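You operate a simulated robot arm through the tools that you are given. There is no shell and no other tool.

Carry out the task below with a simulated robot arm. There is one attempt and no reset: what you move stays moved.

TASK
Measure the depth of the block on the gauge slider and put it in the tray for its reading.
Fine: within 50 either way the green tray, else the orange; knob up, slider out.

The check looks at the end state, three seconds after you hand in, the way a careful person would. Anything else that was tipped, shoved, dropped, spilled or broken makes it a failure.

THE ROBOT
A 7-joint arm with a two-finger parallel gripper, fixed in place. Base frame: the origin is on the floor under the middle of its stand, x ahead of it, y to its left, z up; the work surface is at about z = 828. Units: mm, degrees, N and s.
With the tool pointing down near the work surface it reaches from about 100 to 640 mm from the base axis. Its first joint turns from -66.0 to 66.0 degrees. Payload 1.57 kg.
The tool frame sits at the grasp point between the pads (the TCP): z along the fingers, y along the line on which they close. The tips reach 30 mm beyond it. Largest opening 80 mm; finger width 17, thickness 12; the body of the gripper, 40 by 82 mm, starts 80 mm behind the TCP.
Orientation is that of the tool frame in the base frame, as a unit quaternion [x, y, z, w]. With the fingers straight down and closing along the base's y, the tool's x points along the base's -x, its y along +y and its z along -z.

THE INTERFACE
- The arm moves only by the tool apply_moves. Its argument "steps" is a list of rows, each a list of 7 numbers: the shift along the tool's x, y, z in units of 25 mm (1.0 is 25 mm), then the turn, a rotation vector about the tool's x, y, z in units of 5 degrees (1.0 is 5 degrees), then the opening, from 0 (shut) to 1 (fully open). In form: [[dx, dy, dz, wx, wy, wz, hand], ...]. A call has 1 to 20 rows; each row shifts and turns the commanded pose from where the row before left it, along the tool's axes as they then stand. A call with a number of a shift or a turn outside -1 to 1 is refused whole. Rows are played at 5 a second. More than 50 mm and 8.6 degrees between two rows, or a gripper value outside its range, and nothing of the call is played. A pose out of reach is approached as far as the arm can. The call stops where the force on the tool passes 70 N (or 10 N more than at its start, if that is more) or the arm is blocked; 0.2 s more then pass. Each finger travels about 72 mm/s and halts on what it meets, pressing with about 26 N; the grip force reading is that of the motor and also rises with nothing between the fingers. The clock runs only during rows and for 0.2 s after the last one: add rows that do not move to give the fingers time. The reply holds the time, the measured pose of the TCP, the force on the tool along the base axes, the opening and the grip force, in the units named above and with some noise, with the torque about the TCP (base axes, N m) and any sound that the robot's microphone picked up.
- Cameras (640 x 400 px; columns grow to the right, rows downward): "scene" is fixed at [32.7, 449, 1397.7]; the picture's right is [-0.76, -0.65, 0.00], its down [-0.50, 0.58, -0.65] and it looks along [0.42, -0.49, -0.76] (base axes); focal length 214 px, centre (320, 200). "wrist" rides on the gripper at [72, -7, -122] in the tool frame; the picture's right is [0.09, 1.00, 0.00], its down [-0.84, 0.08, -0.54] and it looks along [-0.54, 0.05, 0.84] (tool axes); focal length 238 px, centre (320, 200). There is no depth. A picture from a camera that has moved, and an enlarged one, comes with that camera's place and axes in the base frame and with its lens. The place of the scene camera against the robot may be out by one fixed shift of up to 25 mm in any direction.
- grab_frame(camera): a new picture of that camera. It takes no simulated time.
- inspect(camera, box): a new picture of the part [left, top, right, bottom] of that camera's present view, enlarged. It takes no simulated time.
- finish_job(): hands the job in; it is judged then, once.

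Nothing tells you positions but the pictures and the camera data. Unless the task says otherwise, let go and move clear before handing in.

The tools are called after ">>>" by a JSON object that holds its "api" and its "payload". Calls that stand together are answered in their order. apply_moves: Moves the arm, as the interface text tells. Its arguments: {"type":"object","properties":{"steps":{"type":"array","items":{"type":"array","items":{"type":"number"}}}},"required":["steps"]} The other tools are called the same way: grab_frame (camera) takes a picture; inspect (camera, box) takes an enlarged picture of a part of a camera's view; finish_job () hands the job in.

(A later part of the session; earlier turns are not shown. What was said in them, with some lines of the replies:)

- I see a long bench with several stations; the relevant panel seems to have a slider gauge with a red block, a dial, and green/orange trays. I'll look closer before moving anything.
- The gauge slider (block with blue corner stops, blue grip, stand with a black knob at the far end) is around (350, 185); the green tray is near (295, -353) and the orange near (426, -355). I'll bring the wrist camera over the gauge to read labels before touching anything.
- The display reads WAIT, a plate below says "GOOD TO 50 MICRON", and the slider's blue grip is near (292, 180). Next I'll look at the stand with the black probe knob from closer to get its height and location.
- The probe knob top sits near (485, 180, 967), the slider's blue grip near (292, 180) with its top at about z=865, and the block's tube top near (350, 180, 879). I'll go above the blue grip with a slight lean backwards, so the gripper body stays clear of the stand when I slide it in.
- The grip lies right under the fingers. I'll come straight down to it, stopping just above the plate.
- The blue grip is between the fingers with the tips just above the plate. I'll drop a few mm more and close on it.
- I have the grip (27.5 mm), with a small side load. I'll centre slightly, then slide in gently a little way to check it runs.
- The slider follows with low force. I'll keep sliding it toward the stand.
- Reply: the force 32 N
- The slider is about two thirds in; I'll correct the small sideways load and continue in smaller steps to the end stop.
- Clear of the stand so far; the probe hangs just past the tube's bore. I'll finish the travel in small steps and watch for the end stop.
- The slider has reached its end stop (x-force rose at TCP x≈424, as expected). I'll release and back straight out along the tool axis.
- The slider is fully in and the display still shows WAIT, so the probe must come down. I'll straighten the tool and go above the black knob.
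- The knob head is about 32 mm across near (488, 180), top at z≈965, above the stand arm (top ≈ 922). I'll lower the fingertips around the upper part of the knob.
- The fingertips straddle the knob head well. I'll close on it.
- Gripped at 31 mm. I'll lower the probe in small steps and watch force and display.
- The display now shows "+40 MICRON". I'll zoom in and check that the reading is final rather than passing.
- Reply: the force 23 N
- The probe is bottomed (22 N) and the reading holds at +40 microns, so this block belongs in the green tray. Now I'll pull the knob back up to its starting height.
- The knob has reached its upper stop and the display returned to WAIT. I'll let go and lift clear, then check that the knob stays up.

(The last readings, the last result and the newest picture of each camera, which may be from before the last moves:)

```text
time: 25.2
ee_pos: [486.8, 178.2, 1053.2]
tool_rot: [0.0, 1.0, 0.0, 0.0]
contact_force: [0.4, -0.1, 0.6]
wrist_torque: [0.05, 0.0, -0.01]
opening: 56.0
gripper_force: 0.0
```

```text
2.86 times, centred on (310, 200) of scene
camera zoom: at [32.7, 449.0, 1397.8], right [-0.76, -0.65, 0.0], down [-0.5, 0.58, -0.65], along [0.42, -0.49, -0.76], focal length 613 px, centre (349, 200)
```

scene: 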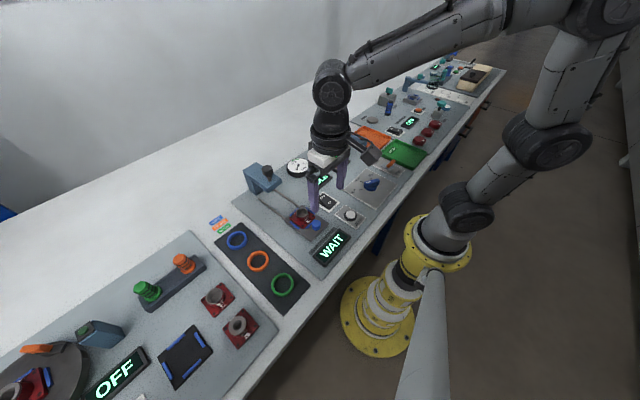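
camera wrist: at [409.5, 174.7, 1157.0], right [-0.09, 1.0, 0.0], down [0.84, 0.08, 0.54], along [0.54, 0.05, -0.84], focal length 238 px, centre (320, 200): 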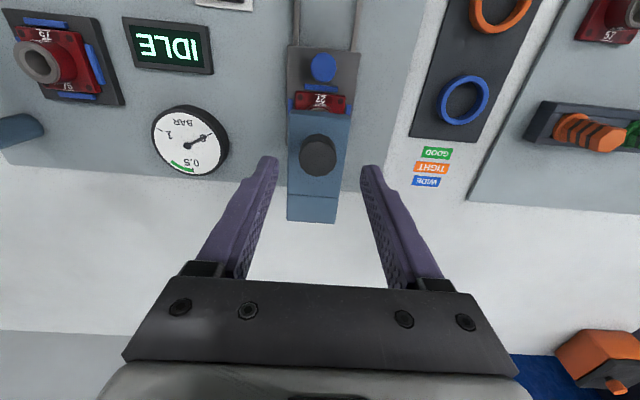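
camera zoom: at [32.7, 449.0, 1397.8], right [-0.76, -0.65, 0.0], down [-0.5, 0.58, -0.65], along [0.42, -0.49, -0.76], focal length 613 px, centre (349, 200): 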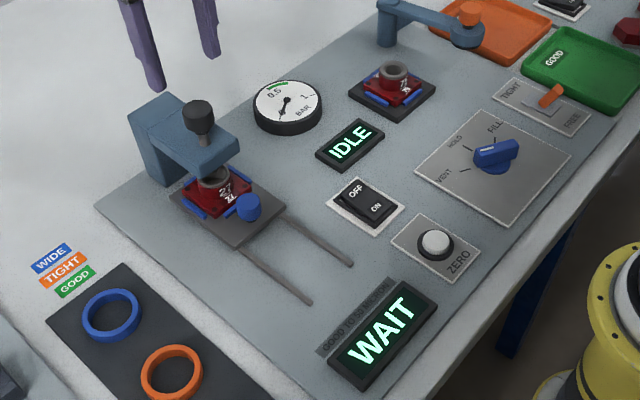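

The knob stays up by itself. Next I go back to the blue grip on the slider, again leaning back by 10 degrees, to draw the slider out.

>>> {"api": "apply_moves", "payload": {"steps": [[0.88, 0.01, 0.1, 0, 0, 0, 0.65], [0.88, 0.01, 0.1, 0, 0, 0, 0.65], [0.88, 0.01, 0.2, 0, 0, 0, 0.65], [0.88, 0.01, 0.2, 0, 0, 0, 0.65], [0, 0, 0, 0, -1, 0, 0.65], [0, 0, 0, 0, -1, 0, 0.65], [0, 0, 0, 0, 0, 0, 0.65]]}}

>>> {"api": "grab_frame", "payload": {"camera": "wrist"}}

```text
time: 26.8
ee_pos: [398.5, 181.2, 1038.5]
tool_rot: [0.0, 0.996, 0.0, 0.088]
contact_force: [-0.3, 0.5, -0.2]
wrist_torque: [-0.01, 0.02, -0.03]
opening: 52.0
gripper_force: 0.0
```

```text
taken
camera wrist: at [307.5, 174.0, 1146.2], right [-0.09, 1.0, -0.02], down [0.73, 0.08, 0.68], along [0.68, 0.05, -0.73], focal length 238 px, centre (320, 200)
```

wrist: 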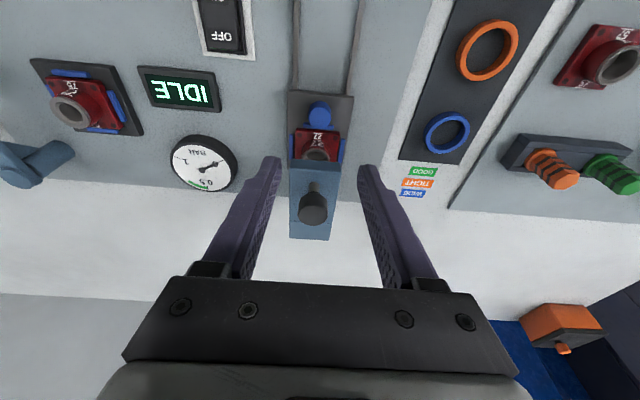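

The grip is at about (426, 180). I'll come down along the tool axis to it and close.

>>> {"api": "apply_moves", "payload": {"steps": [[0.018, -0.005, 0.94, 0, 0, 0, 0.65], [0.018, -0.005, 0.94, 0, 0, 0, 0.65], [0.018, -0.005, 0.94, 0, 0, 0, 0.65], [0.018, -0.005, 0.94, 0, 0, 0, 0.65], [0.018, -0.005, 0.94, 0, 0, 0, 0.65], [0.018, -0.005, 0.94, 0, 0, 0, 0.65], [0.018, -0.005, 0.8, 0, 0, 0, 0.65], [0, 0, 0, 0, 0, 0, 0.65]]}}

>>> {"api": "inspect", "payload": {"camera": "wrist", "box": [240, 100, 400, 290]}}

```text
time: 28.6
ee_pos: [423.3, 180.1, 879.4]
tool_rot: [0.0, 0.996, 0.0, 0.087]
contact_force: [-0.6, -0.1, 0.3]
wrist_torque: [0.0, -0.04, 0.02]
opening: 51.8
gripper_force: 0.0
```

```text
2.11 times, centred on (320, 195) of wrist
camera zoom: at [332.6, 173.5, 988.0], right [-0.09, 1.0, -0.02], down [0.73, 0.08, 0.68], along [0.68, 0.05, -0.73], focal length 502 px, centre (320, 210)
```

zoom: 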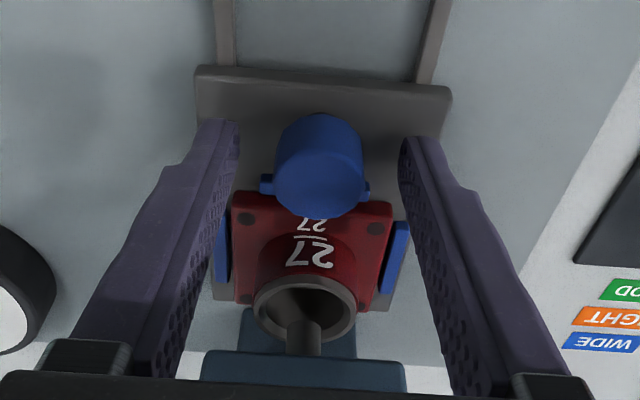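

>>> {"api": "apply_moves", "payload": {"steps": [[0, 0, 0.12, 0, 0, 0, 0.65], [0, 0, 0, 0, 0, 0, 0.4], [0, 0, 0, 0, 0, 0, 0.25], [0, 0, 0, 0, 0, 0, 0.25], [0, 0, 0, 0, 0, 0, 0.25]]}}

```text
time: 29.8
ee_pos: [424.0, 180.6, 875.5]
tool_rot: [0.001, 0.996, 0.0, 0.087]
contact_force: [-0.2, -2.4, -0.8]
wrist_torque: [0.47, -0.19, 0.01]
opening: 27.7
gripper_force: 37.8
```

Gripped with almost no side load. Pulling the slider out now, checking partway.

>>> {"api": "apply_moves", "payload": {"steps": [[0.2, 0, -0.035, 0, 0, 0, 0.25], [0.394, 0, -0.07, 0, 0, 0, 0.25], [0.394, 0, -0.07, 0, 0, 0, 0.25], [0.394, 0, -0.07, 0, 0, 0, 0.25], [0.394, 0, -0.07, 0, 0, 0, 0.25]]}}

>>> {"api": "inspect", "payload": {"camera": "scene", "box": [230, 130, 370, 270]}}

```text
time: 31.0
ee_pos: [380.2, 178.6, 876.4]
tool_rot: [0.0, 0.996, 0.0, 0.087]
contact_force: [1.5, -9.7, 9.9]
wrist_torque: [0.25, 0.95, 0.05]
opening: 27.3
gripper_force: 37.7
```

```text
2.86 times, centred on (300, 200) of scene
camera zoom: at [32.6, 448.7, 1397.9], right [-0.76, -0.65, 0.0], down [-0.5, 0.58, -0.64], along [0.42, -0.49, -0.76], focal length 613 px, centre (377, 200)
```

zoom: 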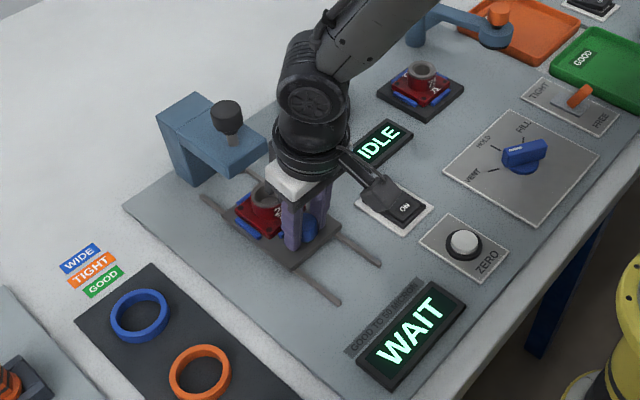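

>>> {"api": "apply_moves", "payload": {"steps": [[0.394, -0.01, -0.08, 0, 0, 0, 0.25], [0.394, 0, -0.07, 0, 0, 0, 0.25], [0.394, 0, -0.07, 0, 0, 0, 0.25], [0.394, 0, -0.07, 0, 0, 0, 0.25], [0.394, 0, -0.07, 0, 0, 0, 0.25], [0.394, 0, -0.07, 0, 0, 0, 0.25], [0.394, 0, -0.07, 0, 0, 0, 0.25]]}}

```text
time: 32.6
ee_pos: [308.9, 180.2, 875.4]
tool_rot: [0.0, 0.996, -0.001, 0.087]
contact_force: [0.9, 26.5, -27.6]
wrist_torque: [-0.06, 0.15, 0.08]
opening: 27.6
gripper_force: 38.1
```

>>> {"api": "apply_moves", "payload": {"steps": [[0.0, 0.04, 0.04, 0, 0, 0, 0.25], [0.3, 0, -0.05, 0, 0, 0, 0.25], [0.3, 0, -0.05, 0, 0, 0, 0.25]]}}

>>> {"api": "inspect", "payload": {"camera": "scene", "box": [230, 130, 370, 270]}}

```text
time: 33.4
ee_pos: [296.0, 180.4, 877.4]
tool_rot: [0.001, 0.996, 0.0, 0.087]
contact_force: [-0.6, 11.4, -16.7]
wrist_torque: [0.77, 0.55, -0.1]
opening: 27.6
gripper_force: 37.9
```

```text
2.86 times, centred on (300, 200) of scene
camera zoom: at [32.8, 449.4, 1397.6], right [-0.76, -0.65, 0.0], down [-0.5, 0.58, -0.65], along [0.42, -0.49, -0.76], focal length 613 px, centre (377, 200)
```

zoom: 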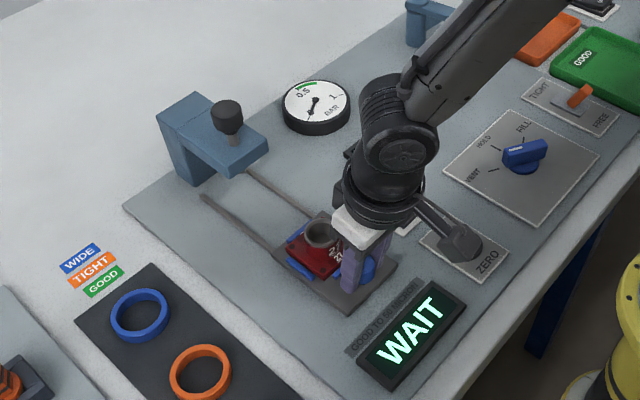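

>>> {"api": "apply_moves", "payload": {"steps": [[0.12, 0.02, 0.01, 0, 0, 0, 0.25], [0.12, 0, -0.02, 0, 0, 0, 0.25]]}}

```text
time: 34.0
ee_pos: [290.8, 180.6, 876.7]
tool_rot: [0.0, 0.996, -0.001, 0.088]
contact_force: [-0.8, -16.8, 22.9]
wrist_torque: [0.03, 0.54, -0.03]
opening: 27.5
gripper_force: 37.9
```

>>> {"api": "apply_moves", "payload": {"steps": [[0.1, -0.01, -0.04, 0, 0, 0, 0.25], [0.08, 0, -0.015, 0, 0, 0, 0.25]]}}

```text
time: 34.6
ee_pos: [283.9, 180.8, 874.8]
tool_rot: [0.0, 0.996, 0.0, 0.086]
contact_force: [6.1, -10.7, 5.7]
wrist_torque: [-0.29, -0.13, 0.05]
opening: 31.2
gripper_force: 6.3
```

The grip reading changed; I'll look before going on.

>>> {"api": "inspect", "payload": {"camera": "wrist", "box": [220, 60, 420, 240]}}

>>> {"api": "inspect", "payload": {"camera": "scene", "box": [270, 170, 370, 270]}}

```text
2.22 times, centred on (320, 150) of wrist
camera zoom: at [193.3, 174.9, 984.0], right [-0.09, 1.0, -0.02], down [0.73, 0.08, 0.68], along [0.68, 0.05, -0.74], focal length 530 px, centre (320, 311)
```

zoom: 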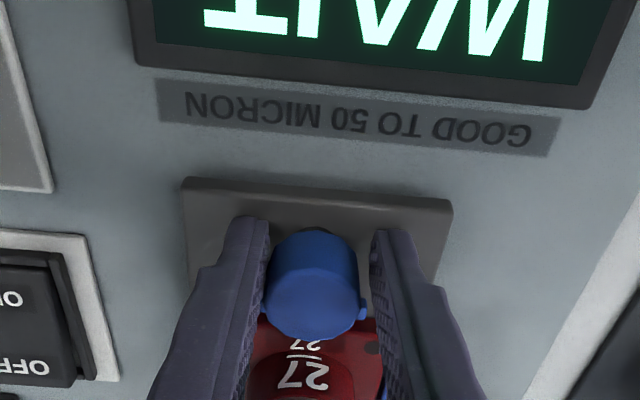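

```text
4.00 times, centred on (320, 220) of scene
camera zoom: at [32.7, 448.8, 1397.8], right [-0.76, -0.65, 0.0], down [-0.5, 0.58, -0.64], along [0.42, -0.49, -0.76], focal length 858 px, centre (320, 120)
```

zoom: 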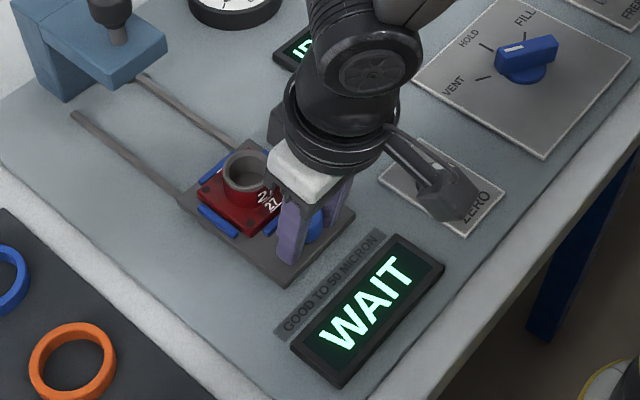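

The slider hit its outer stop and the fingers slipped slightly on the grip; its edge sits at x≈275 as at the start. I'll release and rise.

>>> {"api": "apply_moves", "payload": {"steps": [[0, 0, 0, 0, 0, 0, 0.5], [0, 0, 0, 0, 0, 0, 0.65], [0, 0, 0, 0, 0, 0, 0.65], [0, 0, -0.5, 0, 0, 0, 0.65], [0, 0, -1, 0, 0, 0, 0.65], [0, 0, -1, 0, 0, 0, 0.65], [0, 0, -1, 0, 0, 0, 0.65], [0, 0, -1, 0, 0, 0, 0.65], [0, 0, 0, 0, 1, 0, 0.65], [0, 0, 0, 0, 1, 0, 0.65], [0, 0, 0, 0, 0, 0, 0.65]]}}

>>> {"api": "grab_frame", "payload": {"camera": "wrist"}}

>>> {"api": "inspect", "payload": {"camera": "scene", "box": [230, 150, 370, 270]}}

```text
time: 37.0
ee_pos: [265.9, 179.5, 987.2]
tool_rot: [0.0, 1.0, 0.0, 0.001]
contact_force: [0.5, 0.1, -0.3]
wrist_torque: [0.0, -0.01, 0.01]
opening: 51.8
gripper_force: 0.0
```

```text
taken
camera wrist: at [194.8, 174.2, 1110.5], right [-0.09, 1.0, 0.0], down [0.84, 0.08, 0.54], along [0.54, 0.05, -0.84], focal length 238 px, centre (320, 200)
```

wrist: 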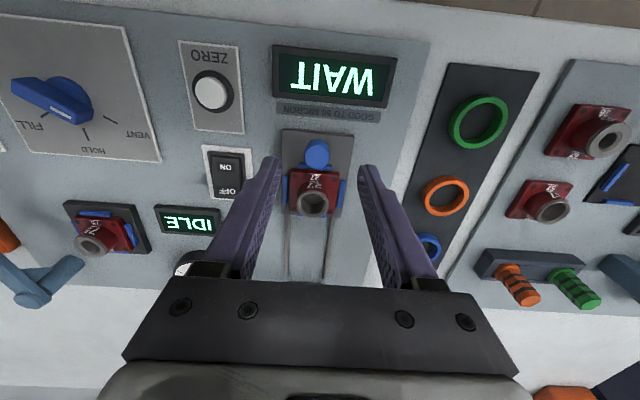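

```text
3.33 times, centred on (300, 210) of scene
camera zoom: at [32.7, 449.0, 1397.7], right [-0.76, -0.65, 0.0], down [-0.5, 0.58, -0.65], along [0.42, -0.49, -0.76], focal length 715 px, centre (387, 167)
```

zoom: 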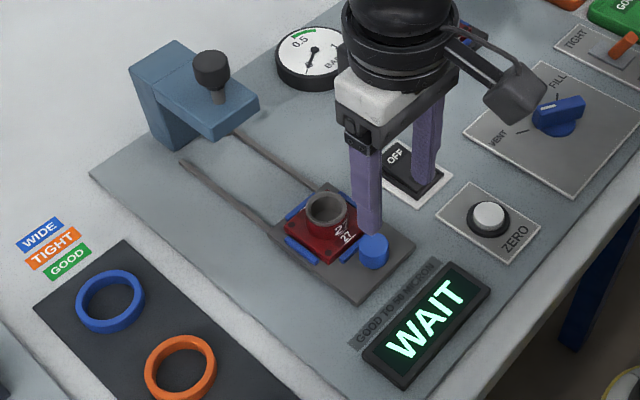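

The slider is back where it began and the knob is up. Now for the block: I'll look closely at its tube to choose the grasp height.

>>> {"api": "inspect", "payload": {"camera": "scene", "box": [275, 180, 335, 230]}}

>>> {"api": "inspect", "payload": {"camera": "wrist", "box": [260, 120, 370, 240]}}

```text
8.00 times, centred on (305, 205) of scene
camera zoom: at [32.7, 449.0, 1397.7], right [-0.76, -0.65, 0.0], down [-0.5, 0.58, -0.65], along [0.42, -0.49, -0.76], focal length 1716 px, centre (440, 160)
```

zoom: 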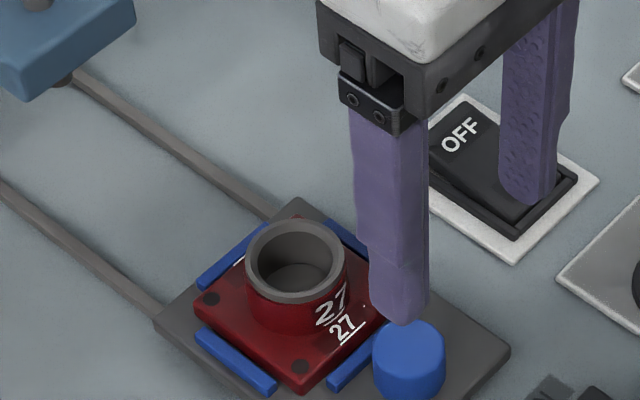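

```text
3.33 times, centred on (315, 180) of wrist
camera zoom: at [194.8, 174.2, 1110.5], right [-0.09, 1.0, 0.0], down [0.84, 0.08, 0.54], along [0.54, 0.05, -0.84], focal length 794 px, centre (337, 267)
```

zoom: 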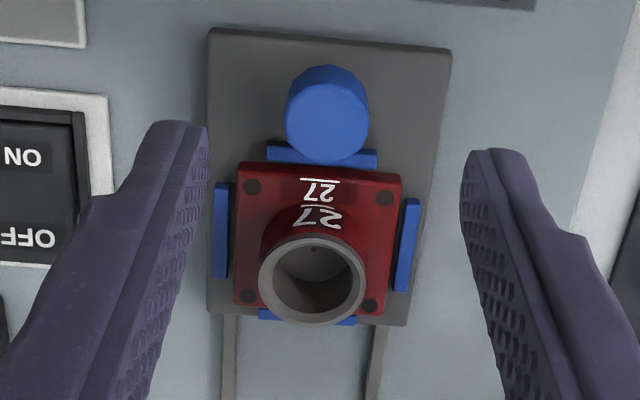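

The tube is about 38 mm wide, centre (350, 180), top z≈879, on a base whose top is z≈852. I'll move above it and descend so the tips stop a few mm above the base.

>>> {"api": "apply_moves", "payload": {"steps": [[-0.85, 0.007, 0, 0, 0, 0, 0.8], [-0.85, 0.007, 0, 0, 0, 0, 0.8], [-0.85, 0.007, 0, 0, 0, 0, 0.8], [-0.83, 0.007, 0, 0, 0, 0, 0.8], [0, 0, 0.8, 0, 0, 0, 0.8], [0, 0, 0.8, 0, 0, 0, 0.8], [0, 0, 0.8, 0, 0, 0, 0.8], [0, 0, 0.8, 0, 0, 0, 0.8], [0, 0, 0, 0, 0, 0, 0.8]]}}

>>> {"api": "inspect", "payload": {"camera": "wrist", "box": [220, 60, 420, 240]}}

>>> {"api": "inspect", "payload": {"camera": "scene", "box": [265, 160, 345, 230]}}

```text
time: 39.0
ee_pos: [349.4, 180.2, 905.8]
tool_rot: [-0.001, 1.0, 0.0, 0.0]
contact_force: [-0.5, 0.0, 0.1]
wrist_torque: [0.01, 0.01, -0.01]
opening: 63.8
gripper_force: 0.0
```

```text
2.22 times, centred on (320, 150) of wrist
camera zoom: at [278.7, 175.0, 1029.2], right [-0.09, 1.0, 0.0], down [0.84, 0.08, 0.54], along [0.54, 0.05, -0.84], focal length 530 px, centre (320, 311)
```

zoom: 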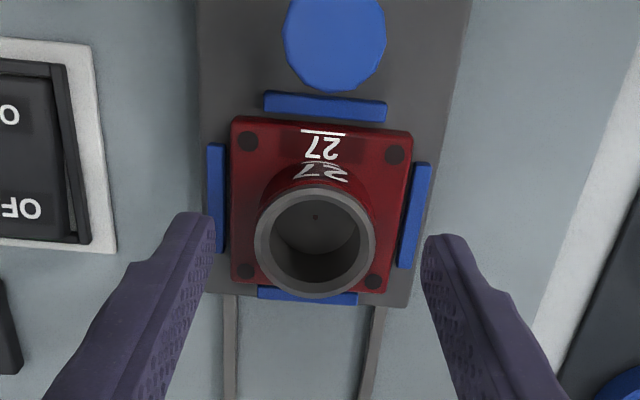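

```text
5.71 times, centred on (305, 195) of scene
camera zoom: at [32.7, 449.0, 1397.7], right [-0.76, -0.65, 0.0], down [-0.5, 0.58, -0.65], along [0.42, -0.49, -0.76], focal length 1226 px, centre (406, 229)
```

zoom: 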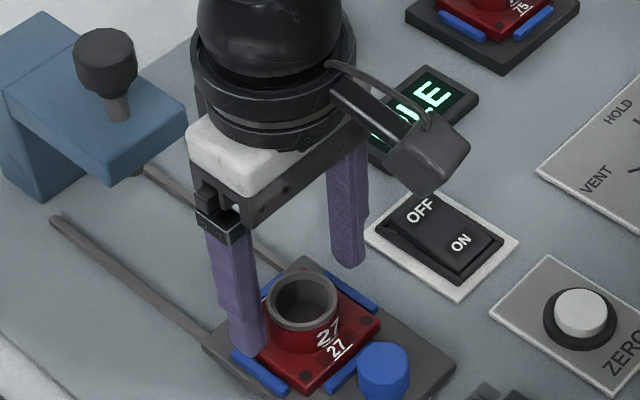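

>>> {"api": "apply_moves", "payload": {"steps": [[0, 0, 0.4, 0, 0, 0, 0.75], [0, 0, 0.28, 0, 0, 0, 0.7], [0, 0, 0, 0, 0, 0, 0.6], [0, 0, 0, 0, 0, 0, 0.45], [0, 0, 0, 0, 0, 0, 0.4], [0, 0, 0, 0, 0, 0, 0.4], [0, 0, 0, 0, 0, 0, 0.4]]}}

>>> {"api": "inspect", "payload": {"camera": "wrist", "box": [220, 60, 420, 240]}}

```text
time: 40.6
ee_pos: [348.7, 182.7, 889.5]
tool_rot: [0.001, 1.0, 0.0, 0.0]
contact_force: [-0.3, -0.2, -0.7]
wrist_torque: [0.15, 0.01, 0.01]
opening: 39.5
gripper_force: 26.3
```

```text
2.22 times, centred on (320, 150) of wrist
camera zoom: at [278.0, 175.5, 1012.6], right [-0.09, 1.0, 0.0], down [0.84, 0.08, 0.54], along [0.54, 0.05, -0.84], focal length 530 px, centre (320, 311)
```

zoom: 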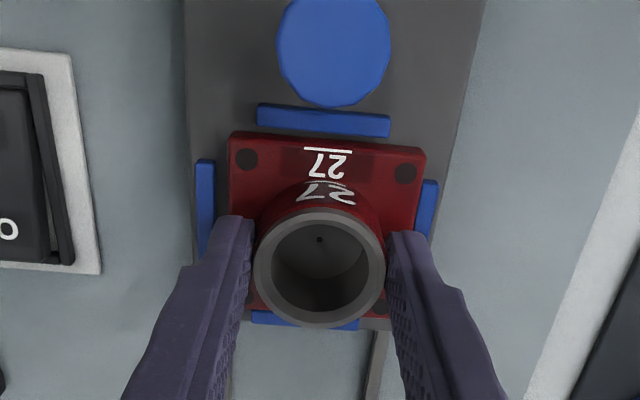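

Gripped on the tube (39.5 mm). I'll tighten the command and lift slowly.

>>> {"api": "apply_moves", "payload": {"steps": [[0, 0, 0, 0, 0, 0, 0.25], [0, 0, 0, 0, 0, 0, 0.25], [0, 0, -0.2, 0, 0, 0, 0.25], [0, 0, -0.3, 0, 0, 0, 0.25], [0, 0, -0.5, 0, 0, 0, 0.25], [0, 0, 0, 0, 0, 0, 0.25]]}}

>>> {"api": "inspect", "payload": {"camera": "wrist", "box": [220, 60, 420, 240]}}

>>> {"api": "inspect", "payload": {"camera": "scene", "box": [250, 150, 350, 250]}}

```text
time: 42.0
ee_pos: [350.5, 181.9, 913.9]
tool_rot: [0.001, 1.0, 0.0, 0.0]
contact_force: [-0.3, 0.3, -2.3]
wrist_torque: [0.04, 0.0, 0.03]
opening: 39.8
gripper_force: 25.8
```

```text
2.22 times, centred on (320, 150) of wrist
camera zoom: at [279.1, 174.8, 1037.0], right [-0.09, 1.0, 0.0], down [0.84, 0.08, 0.54], along [0.54, 0.05, -0.84], focal length 530 px, centre (320, 311)
```

zoom: 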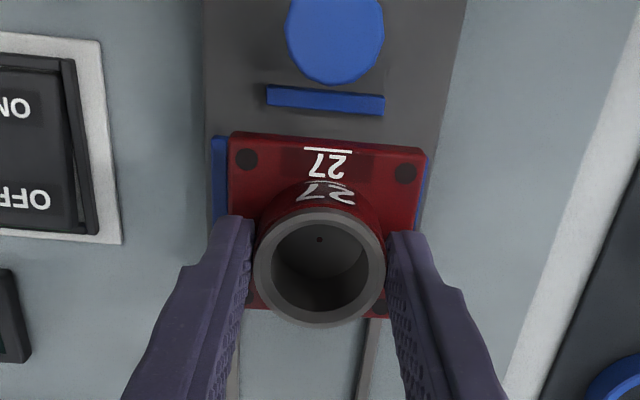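

```text
4.00 times, centred on (300, 200) of scene
camera zoom: at [32.7, 449.1, 1397.7], right [-0.76, -0.65, 0.0], down [-0.5, 0.58, -0.65], along [0.42, -0.49, -0.76], focal length 858 px, centre (400, 200)
```

zoom: 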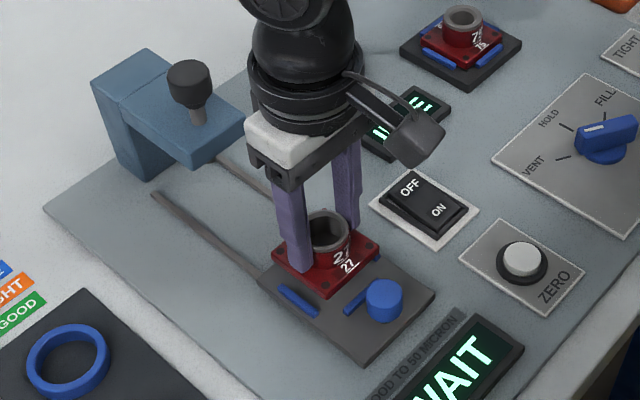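

The block is held firmly (about 0.23 kg) with its base roughly 50 mm below the TCP. I'll lift it well above everything and carry it toward the green tray.

>>> {"api": "apply_moves", "payload": {"steps": [[0, 0, -0.8, 0, 0, 0, 0.25], [0, 0, -0.8, 0, 0, 0, 0.25], [0, 0, -0.8, 0, 0, 0, 0.25], [0, 0, -0.8, 0, 0, 0, 0.25], [0, 0, -0.8, 0, 0, 0, 0.25], [0.1, -0.4, 0, 0, 0, 0, 0.25], [0.1, -0.8, 0, 0, 0, 0, 0.25], [0.15, -0.9, 0, 0, 0, 0, 0.25], [0.15, -0.9, 0, 0, 0, 0, 0.25], [0.15, -0.9, 0, 0, 0, 0, 0.25], [0.15, -0.9, 0, 0, 0, 0, 0.25], [0.15, -0.9, 0, 0, 0, 0, 0.25], [0.15, -0.9, 0, 0, 0, 0, 0.25], [0.15, -0.9, 0, 0, 0, 0, 0.25], [0.15, -0.9, 0, 0, 0, 0, 0.25], [0.15, -0.9, 0, 0, 0, 0, 0.25], [0.15, -0.9, 0, 0, 0, 0, 0.25], [0.15, -0.8, 0, 0, 0, 0, 0.25], [0.1, -0.5, 0, 0, 0, 0, 0.25]]}}

>>> {"api": "grab_frame", "payload": {"camera": "wrist"}}

>>> {"api": "grab_frame", "payload": {"camera": "scene"}}

```text
time: 46.0
ee_pos: [299.1, -105.2, 1016.0]
tool_rot: [0.0, 1.0, 0.001, 0.0]
contact_force: [-0.2, -0.9, -2.6]
wrist_torque: [0.02, 0.0, -0.01]
opening: 39.2
gripper_force: 25.9
```

```text
taken
camera wrist: at [228.5, -112.3, 1138.3], right [-0.09, 1.0, 0.0], down [0.84, 0.08, 0.54], along [0.54, 0.05, -0.84], focal length 238 px, centre (320, 200)
```

wrist: 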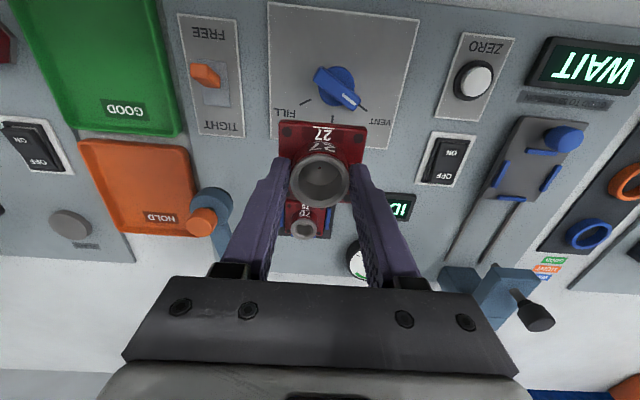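

```text
taken
```

scene: 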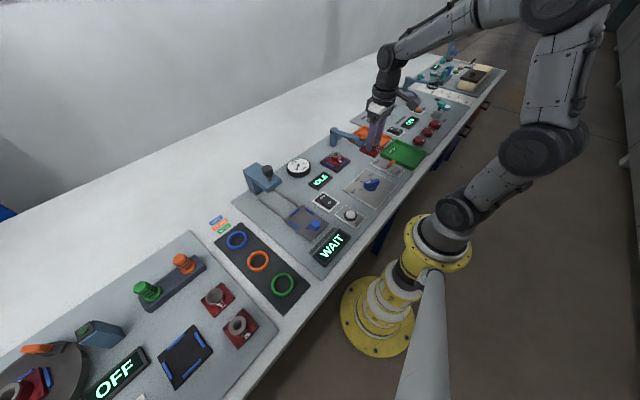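

The block hangs securely; the green tray's far edge is at x≈339, spanning y from about -410 to -282. I'll carry on nearer and look for its near edge.

>>> {"api": "apply_moves", "payload": {"steps": [[0.1, -0.5, 0, 0, 0, 0, 0.25], [0.1, -0.9, 0, 0, 0, 0, 0.25], [0.1, -0.9, 0, 0, 0, 0, 0.25], [0.1, -0.9, 0, 0, 0, 0, 0.25], [0.1, -0.9, 0, 0, 0, 0, 0.25], [0.1, -0.9, 0, 0, 0, 0, 0.25], [0.1, -0.9, 0, 0, 0, 0, 0.25], [0.1, -0.7, 0, 0, 0, 0, 0.25], [0, -0.4, 0, 0, 0, 0, 0.25], [0, 0, 0, 0, 0, 0, 0.25]]}}

>>> {"api": "grab_frame", "payload": {"camera": "wrist"}}

>>> {"api": "inspect", "payload": {"camera": "scene", "box": [320, 80, 480, 200]}}

```text
time: 48.2
ee_pos: [279.9, -281.1, 1015.4]
tool_rot: [0.0, 1.0, 0.0, 0.0]
contact_force: [-0.8, 0.2, -3.5]
wrist_torque: [0.0, -0.01, 0.0]
opening: 39.8
gripper_force: 26.2
```

```text
taken
camera wrist: at [209.3, -287.6, 1138.0], right [-0.09, 1.0, 0.0], down [0.84, 0.08, 0.54], along [0.54, 0.05, -0.84], focal length 238 px, centre (320, 200)
```

wrist: 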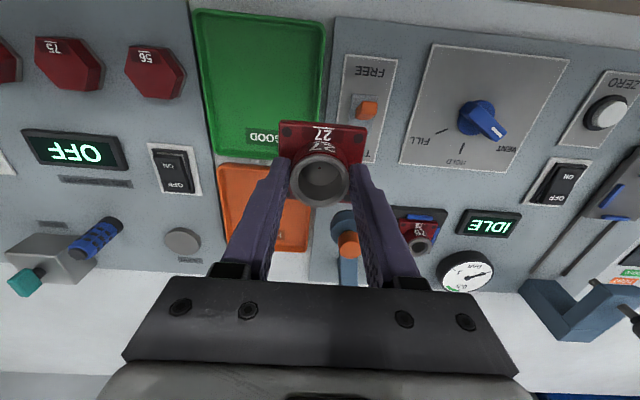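

```text
3.33 times, centred on (400, 140) of scene
camera zoom: at [32.7, 449.0, 1397.8], right [-0.76, -0.65, 0.0], down [-0.5, 0.58, -0.65], along [0.42, -0.49, -0.76], focal length 715 px, centre (53, 400)
```

zoom: 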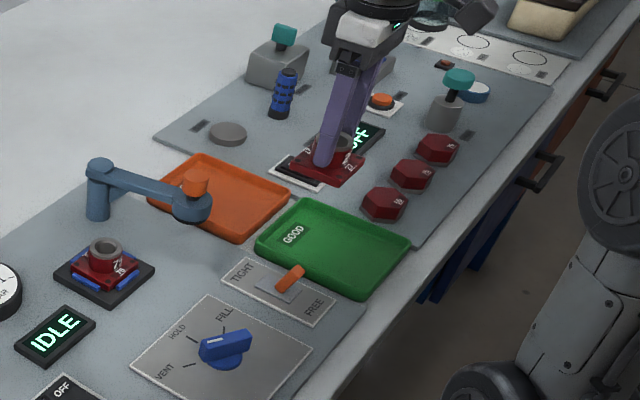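

The green tray spans roughly x 189–340 and y -417 to -283, so its middle is near (265, -350). I'll move above that point and check.

>>> {"api": "apply_moves", "payload": {"steps": [[0.15, -0.5, 0, 0, 0, 0, 0.25], [0.15, -0.8, 0, 0, 0, 0, 0.25], [0.15, -0.8, 0, 0, 0, 0, 0.25], [0.15, -0.66, 0, 0, 0, 0, 0.25], [0, 0, 0.8, 0, 0, 0, 0.25], [0, 0, 0.8, 0, 0, 0, 0.25], [0, 0, 0.8, 0, 0, 0, 0.25], [0, 0, 0, 0, 0, 0, 0.25]]}}

>>> {"api": "grab_frame", "payload": {"camera": "wrist"}}

>>> {"api": "inspect", "payload": {"camera": "scene", "box": [340, 90, 460, 190]}}

```text
time: 50.0
ee_pos: [265.4, -350.3, 954.4]
tool_rot: [0.0, 1.0, 0.0, 0.0]
contact_force: [0.2, -1.5, -2.3]
wrist_torque: [-0.01, 0.01, 0.0]
opening: 39.8
gripper_force: 26.3
```

```text
taken
camera wrist: at [194.0, -356.7, 1077.2], right [-0.09, 1.0, 0.0], down [0.84, 0.08, 0.54], along [0.54, 0.05, -0.84], focal length 238 px, centre (320, 200)
```

wrist: 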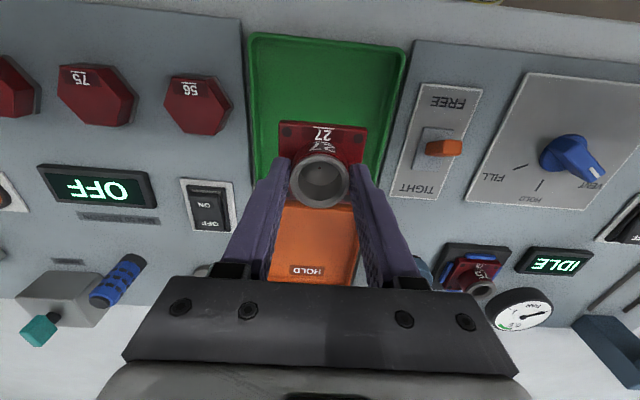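

```text
4.00 times, centred on (400, 140) of scene
camera zoom: at [32.7, 449.0, 1397.8], right [-0.76, -0.65, 0.0], down [-0.5, 0.58, -0.65], along [0.42, -0.49, -0.76], focal length 858 px, centre (0, 440)
```

zoom: 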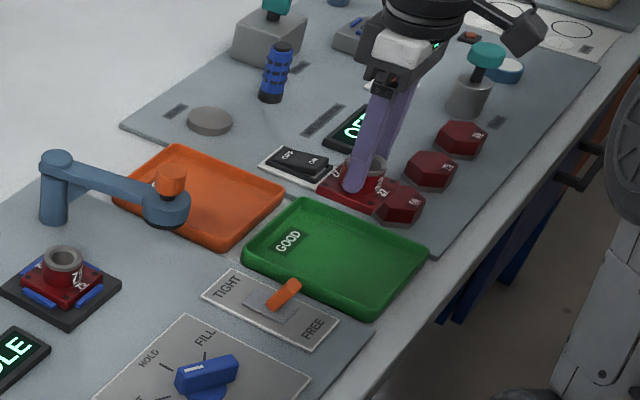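

The block is over the tray's centre. Lowering to just above the floor of the tray.

>>> {"api": "apply_moves", "payload": {"steps": [[0, 0, 0.6, 0, 0, 0, 0.25], [0, 0, 0.6, 0, 0, 0, 0.25], [0, 0, 0.6, 0, 0, 0, 0.25], [0, 0, 0.5, 0, 0, 0, 0.25], [0, 0, 0, 0, 0, 0, 0.25]]}}

>>> {"api": "grab_frame", "payload": {"camera": "wrist"}}

>>> {"api": "inspect", "payload": {"camera": "scene", "box": [360, 110, 450, 185]}}

```text
time: 51.2
ee_pos: [264.2, -349.3, 897.6]
tool_rot: [0.0, 1.0, 0.0, -0.001]
contact_force: [-0.3, -0.6, -3.5]
wrist_torque: [0.02, 0.02, 0.01]
opening: 39.6
gripper_force: 26.6
```

```text
taken
camera wrist: at [194.8, -355.0, 1019.8], right [-0.09, 1.0, 0.0], down [0.84, 0.08, 0.54], along [0.54, 0.05, -0.84], focal length 238 px, centre (320, 200)
```

wrist: 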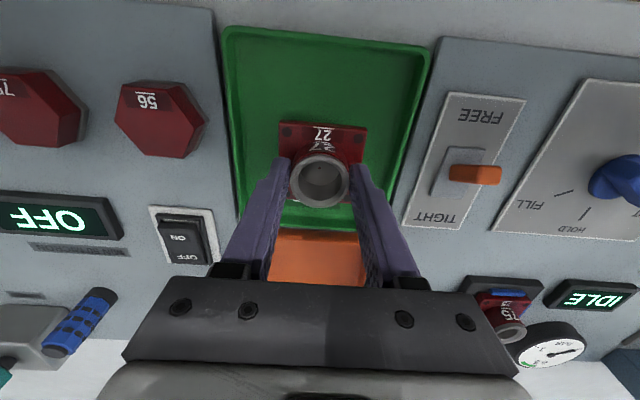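

```text
5.33 times, centred on (405, 148) of scene
camera zoom: at [32.7, 449.0, 1397.8], right [-0.76, -0.65, 0.0], down [-0.5, 0.58, -0.65], along [0.42, -0.49, -0.76], focal length 1144 px, centre (-133, 480)
```

zoom: 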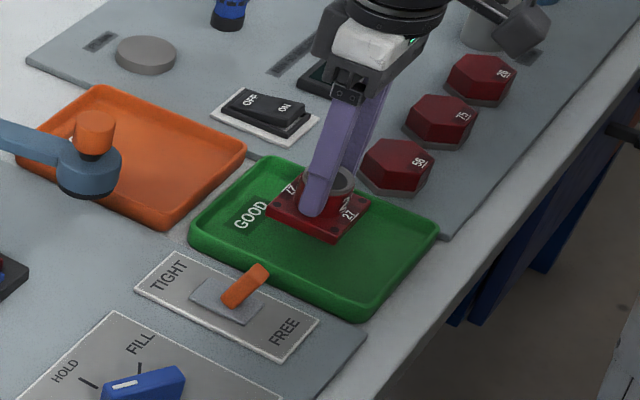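

The block is hovering inside the tray's outline. I'll lower it in 2 mm steps until the floor pushes back.

>>> {"api": "apply_moves", "payload": {"steps": [[0, 0, 0.16, 0, 0, 0, 0.25], [0, 0, 0.1, 0, 0, 0, 0.25], [0, 0, 0.1, 0, 0, 0, 0.25], [0, 0, 0, 0, 0, 0, 0.25]]}}

```text
time: 52.2
ee_pos: [265.1, -348.7, 888.3]
tool_rot: [0.0, 1.0, 0.001, 0.0]
contact_force: [0.5, -0.5, -3.5]
wrist_torque: [-0.01, -0.02, 0.01]
opening: 39.4
gripper_force: 26.3
```

>>> {"api": "apply_moves", "payload": {"steps": [[0, 0, 0.08, 0, 0, 0, 0.25], [0, 0, 0.08, 0, 0, 0, 0.25], [0, 0, 0, 0, 0, 0, 0.25]]}}

```text
time: 53.0
ee_pos: [264.3, -350.0, 883.8]
tool_rot: [0.0, 1.0, 0.0, 0.0]
contact_force: [-0.2, -0.1, -3.3]
wrist_torque: [-0.03, 0.01, -0.02]
opening: 39.5
gripper_force: 25.8
```

>>> {"api": "apply_moves", "payload": {"steps": [[0, 0, 0.06, 0, 0, 0, 0.25], [0, 0, 0.06, 0, 0, 0, 0.25], [0, 0, 0, 0, 0, 0, 0.25]]}}

>>> {"api": "inspect", "payload": {"camera": "scene", "box": [375, 120, 435, 170]}}

```text
time: 53.8
ee_pos: [263.6, -349.1, 880.7]
tool_rot: [0.001, 1.0, 0.001, 0.001]
contact_force: [0.3, 0.4, -2.9]
wrist_torque: [-0.02, 0.02, 0.0]
opening: 39.6
gripper_force: 25.9
```

```text
8.00 times, centred on (405, 145) of scene
camera zoom: at [32.7, 449.0, 1397.8], right [-0.76, -0.65, 0.0], down [-0.5, 0.58, -0.65], along [0.42, -0.49, -0.76], focal length 1716 px, centre (-360, 640)
```

zoom: 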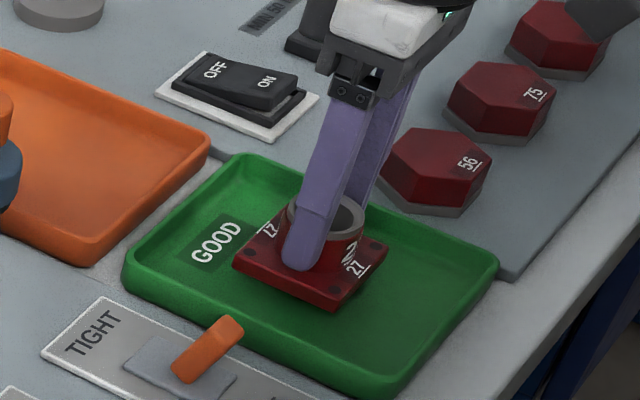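

>>> {"api": "apply_moves", "payload": {"steps": [[0, 0, 0.06, 0, 0, 0, 0.25], [0, 0, 0.04, 0, 0, 0, 0.25], [0, 0, 0, 0, 0, 0, 0.25]]}}

```text
time: 54.6
ee_pos: [266.2, -348.9, 877.7]
tool_rot: [0.001, 1.0, 0.0, 0.0]
contact_force: [0.0, 0.0, -3.6]
wrist_torque: [0.01, -0.03, -0.04]
opening: 39.3
gripper_force: 26.4
```

>>> {"api": "apply_moves", "payload": {"steps": [[0, 0, 0.06, 0, 0, 0, 0.25], [0, 0, 0.06, 0, 0, 0, 0.25], [0, 0, 0, 0, 0, 0, 0.25]]}}

>>> {"api": "inspect", "payload": {"camera": "scene", "box": [375, 120, 435, 170]}}

```text
time: 55.4
ee_pos: [264.5, -350.0, 875.9]
tool_rot: [0.001, 1.0, 0.0, 0.0]
contact_force: [-0.3, -0.2, -2.9]
wrist_torque: [0.01, -0.02, 0.0]
opening: 39.8
gripper_force: 26.6
```

```text
8.00 times, centred on (405, 145) of scene
camera zoom: at [32.7, 449.0, 1397.8], right [-0.76, -0.65, 0.0], down [-0.5, 0.58, -0.65], along [0.42, -0.49, -0.76], focal length 1716 px, centre (-360, 640)
```

zoom: 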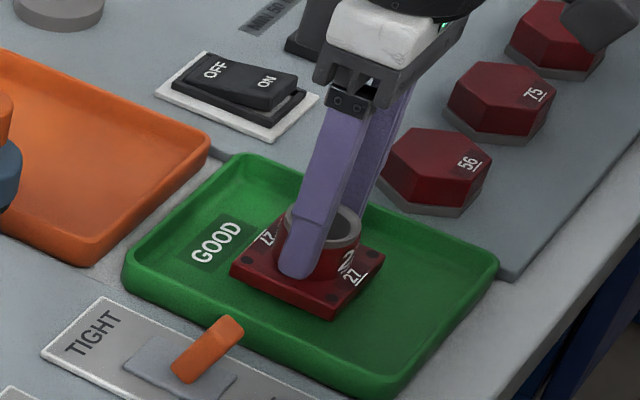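

>>> {"api": "apply_moves", "payload": {"steps": [[0, 0, 0.05, 0, 0, 0, 0.25], [0, 0, 0.05, 0, 0, 0, 0.25], [0, 0, 0, 0, 0, 0, 0.25]]}}

```text
time: 56.2
ee_pos: [265.6, -349.9, 873.0]
tool_rot: [0.0, 1.0, 0.001, 0.001]
contact_force: [-0.4, 0.2, -3.3]
wrist_torque: [-0.01, -0.02, 0.04]
opening: 39.5
gripper_force: 25.8
```

>>> {"api": "apply_moves", "payload": {"steps": [[0, 0, 0.05, 0, 0, 0, 0.25], [0, 0, 0.05, 0, 0, 0, 0.25], [0, 0, 0, 0, 0, 0, 0.25]]}}

>>> {"api": "inspect", "payload": {"camera": "scene", "box": [375, 120, 435, 170]}}

```text
time: 57.0
ee_pos: [265.3, -349.8, 872.0]
tool_rot: [0.0, 1.0, -0.001, 0.0]
contact_force: [0.6, 0.2, -3.0]
wrist_torque: [0.02, 0.01, -0.01]
opening: 39.5
gripper_force: 25.9
```

```text
8.00 times, centred on (405, 145) of scene
camera zoom: at [32.7, 449.0, 1397.8], right [-0.76, -0.65, 0.0], down [-0.5, 0.58, -0.65], along [0.42, -0.49, -0.76], focal length 1716 px, centre (-360, 640)
```

zoom: 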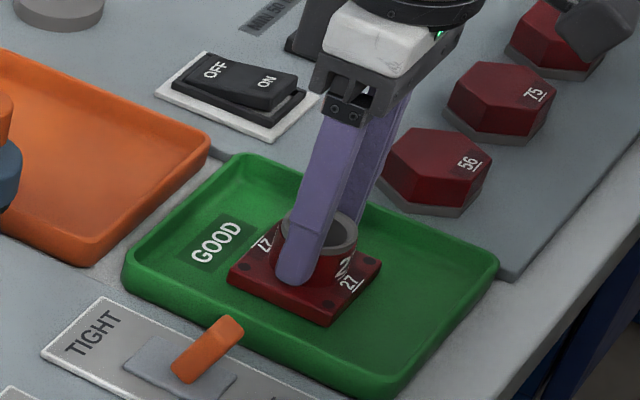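

>>> {"api": "apply_moves", "payload": {"steps": [[0, 0, 0.04, 0, 0, 0, 0.25], [0, 0, 0.04, 0, 0, 0, 0.25], [0, 0, 0, 0, 0, 0, 0.25]]}}

```text
time: 57.8
ee_pos: [266.0, -351.2, 870.0]
tool_rot: [-0.001, 1.0, 0.0, -0.001]
contact_force: [-3.6, 2.9, 8.7]
wrist_torque: [0.39, 0.25, 0.05]
opening: 39.7
gripper_force: 25.5
```

The block has touched the tray floor (force turned to +8.7 N). I'll open and lift straight off.

>>> {"api": "apply_moves", "payload": {"steps": [[0, 0, 0, 0, 0, 0, 0.5], [0, 0, 0, 0, 0, 0, 0.6], [0, 0, 0, 0, 0, 0, 0.65], [0, 0, 0, 0, 0, 0, 0.65], [0, 0, -0.3, 0, 0, 0, 0.65], [0, 0, -0.6, 0, 0, 0, 0.65], [0, 0, -0.8, 0, 0, 0, 0.65], [0, 0, -0.8, 0, 0, 0, 0.65], [0, 0, -0.8, 0, 0, 0, 0.65], [0, 0, -0.8, 0, 0, 0, 0.65], [0, 0, -0.8, 0, 0, 0, 0.65]]}}

>>> {"api": "grab_frame", "payload": {"camera": "wrist"}}

>>> {"api": "inspect", "payload": {"camera": "scene", "box": [340, 90, 460, 190]}}

>>> {"api": "inspect", "payload": {"camera": "scene", "box": [230, 150, 370, 270]}}

```text
time: 60.2
ee_pos: [264.4, -350.2, 990.8]
tool_rot: [0.0, 1.0, 0.0, 0.001]
contact_force: [-0.2, 0.0, 0.3]
wrist_torque: [-0.03, -0.04, 0.03]
opening: 52.1
gripper_force: 0.0
```

```text
taken
camera wrist: at [193.8, -356.5, 1115.0], right [-0.09, 1.0, 0.0], down [0.84, 0.08, 0.54], along [0.54, 0.05, -0.84], focal length 238 px, centre (320, 200)
```

wrist: 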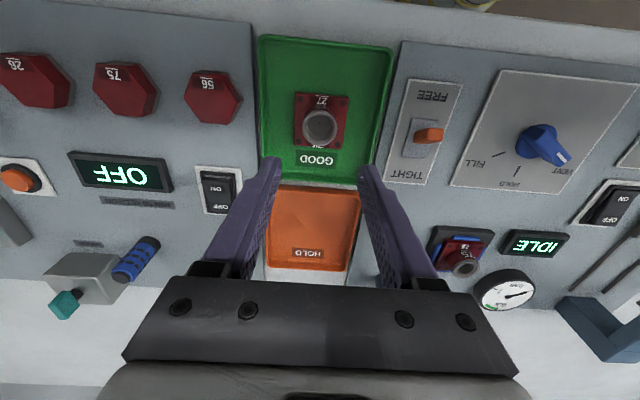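

```text
4.00 times, centred on (400, 140) of scene
camera zoom: at [32.7, 449.0, 1397.7], right [-0.76, -0.65, 0.0], down [-0.5, 0.58, -0.65], along [0.42, -0.49, -0.76], focal length 858 px, centre (0, 440)
```

zoom: 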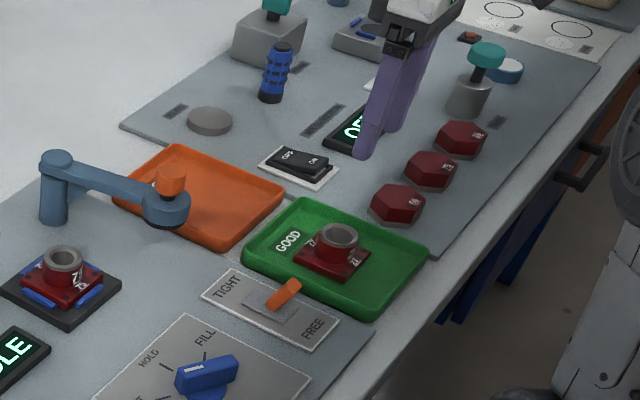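

```text
3.33 times, centred on (300, 210) of scene
camera zoom: at [32.7, 449.0, 1397.7], right [-0.76, -0.65, 0.0], down [-0.5, 0.58, -0.65], along [0.42, -0.49, -0.76], focal length 715 px, centre (387, 167)
```

zoom: 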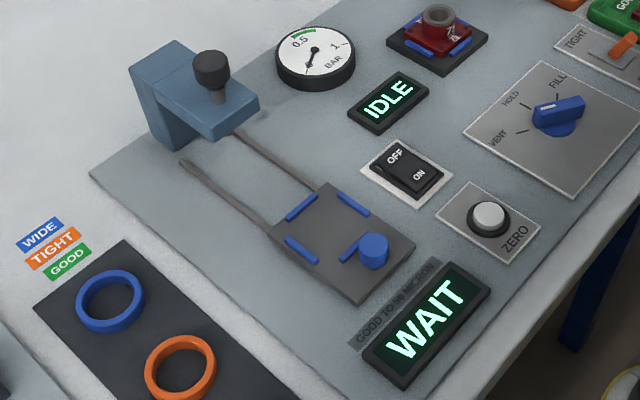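

The block is resting flat in the green GOOD tray, the slider is out at its stop, the knob is up, and nothing else has shifted. I'll rise a bit further clear and take one last overall look.

>>> {"api": "apply_moves", "payload": {"steps": [[0, 0.2, -0.9, 0, 0, 0, 0.65], [0, 0.2, -0.9, 0, 0, 0, 0.65], [0, 0.2, -0.9, 0, 0, 0, 0.65], [0, 0.2, -0.9, 0, 0, 0, 0.65], [0, 0, 0, 0, 0, 0, 0.65]]}}

>>> {"api": "grab_frame", "payload": {"camera": "scene"}}

>>> {"api": "grab_frame", "payload": {"camera": "wrist"}}

```text
time: 61.4
ee_pos: [265.4, -330.2, 1082.4]
tool_rot: [0.0, 1.0, 0.001, 0.0]
contact_force: [0.2, 0.8, 0.6]
wrist_torque: [0.0, -0.01, 0.0]
opening: 52.0
gripper_force: 0.1
```

```text
taken
```

scene: 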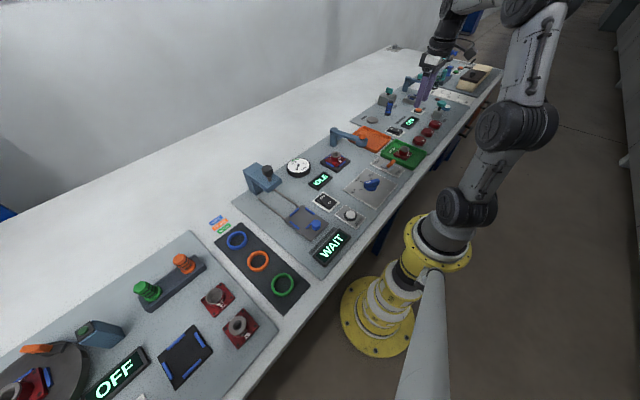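

```text
taken
camera wrist: at [194.8, -337.7, 1205.5], right [-0.09, 1.0, 0.0], down [0.84, 0.08, 0.54], along [0.54, 0.05, -0.84], focal length 238 px, centre (320, 200)
```

wrist: 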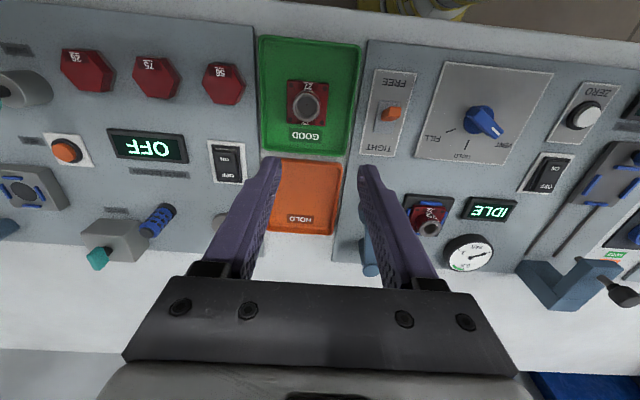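

The block read +40 microns, which is within 50, and it now sits in the green tray. The knob is up, the slider is out, and the arm is clear, so I'm handing in.

>>> {"api": "finish_job", "payload": {}}

```text
The job is handed in.
```

I measured the block on the gauge slider at **+40 microns**. That is within 50, so I put it in the green (GOOD) tray and handed the job in.

- **Reading:** it held steady at +40 when I pressed the probe firmly to the bottom of the bore. I didn't press the ZERO button, because the task didn't mention zeroing and I couldn't tell whether that button belongs to this gauge. The result relies on the gauge's existing zero.
- **Gauge:** the knob is up at its upper stop and stays there. The slider is back out at its starting position. The fingers slipped a little on the blue grip as the slider reached its outer stop, but it ended where it began.
- **Surroundings:** the last pictures show nothing else moved, and the arm is clear of the bench.
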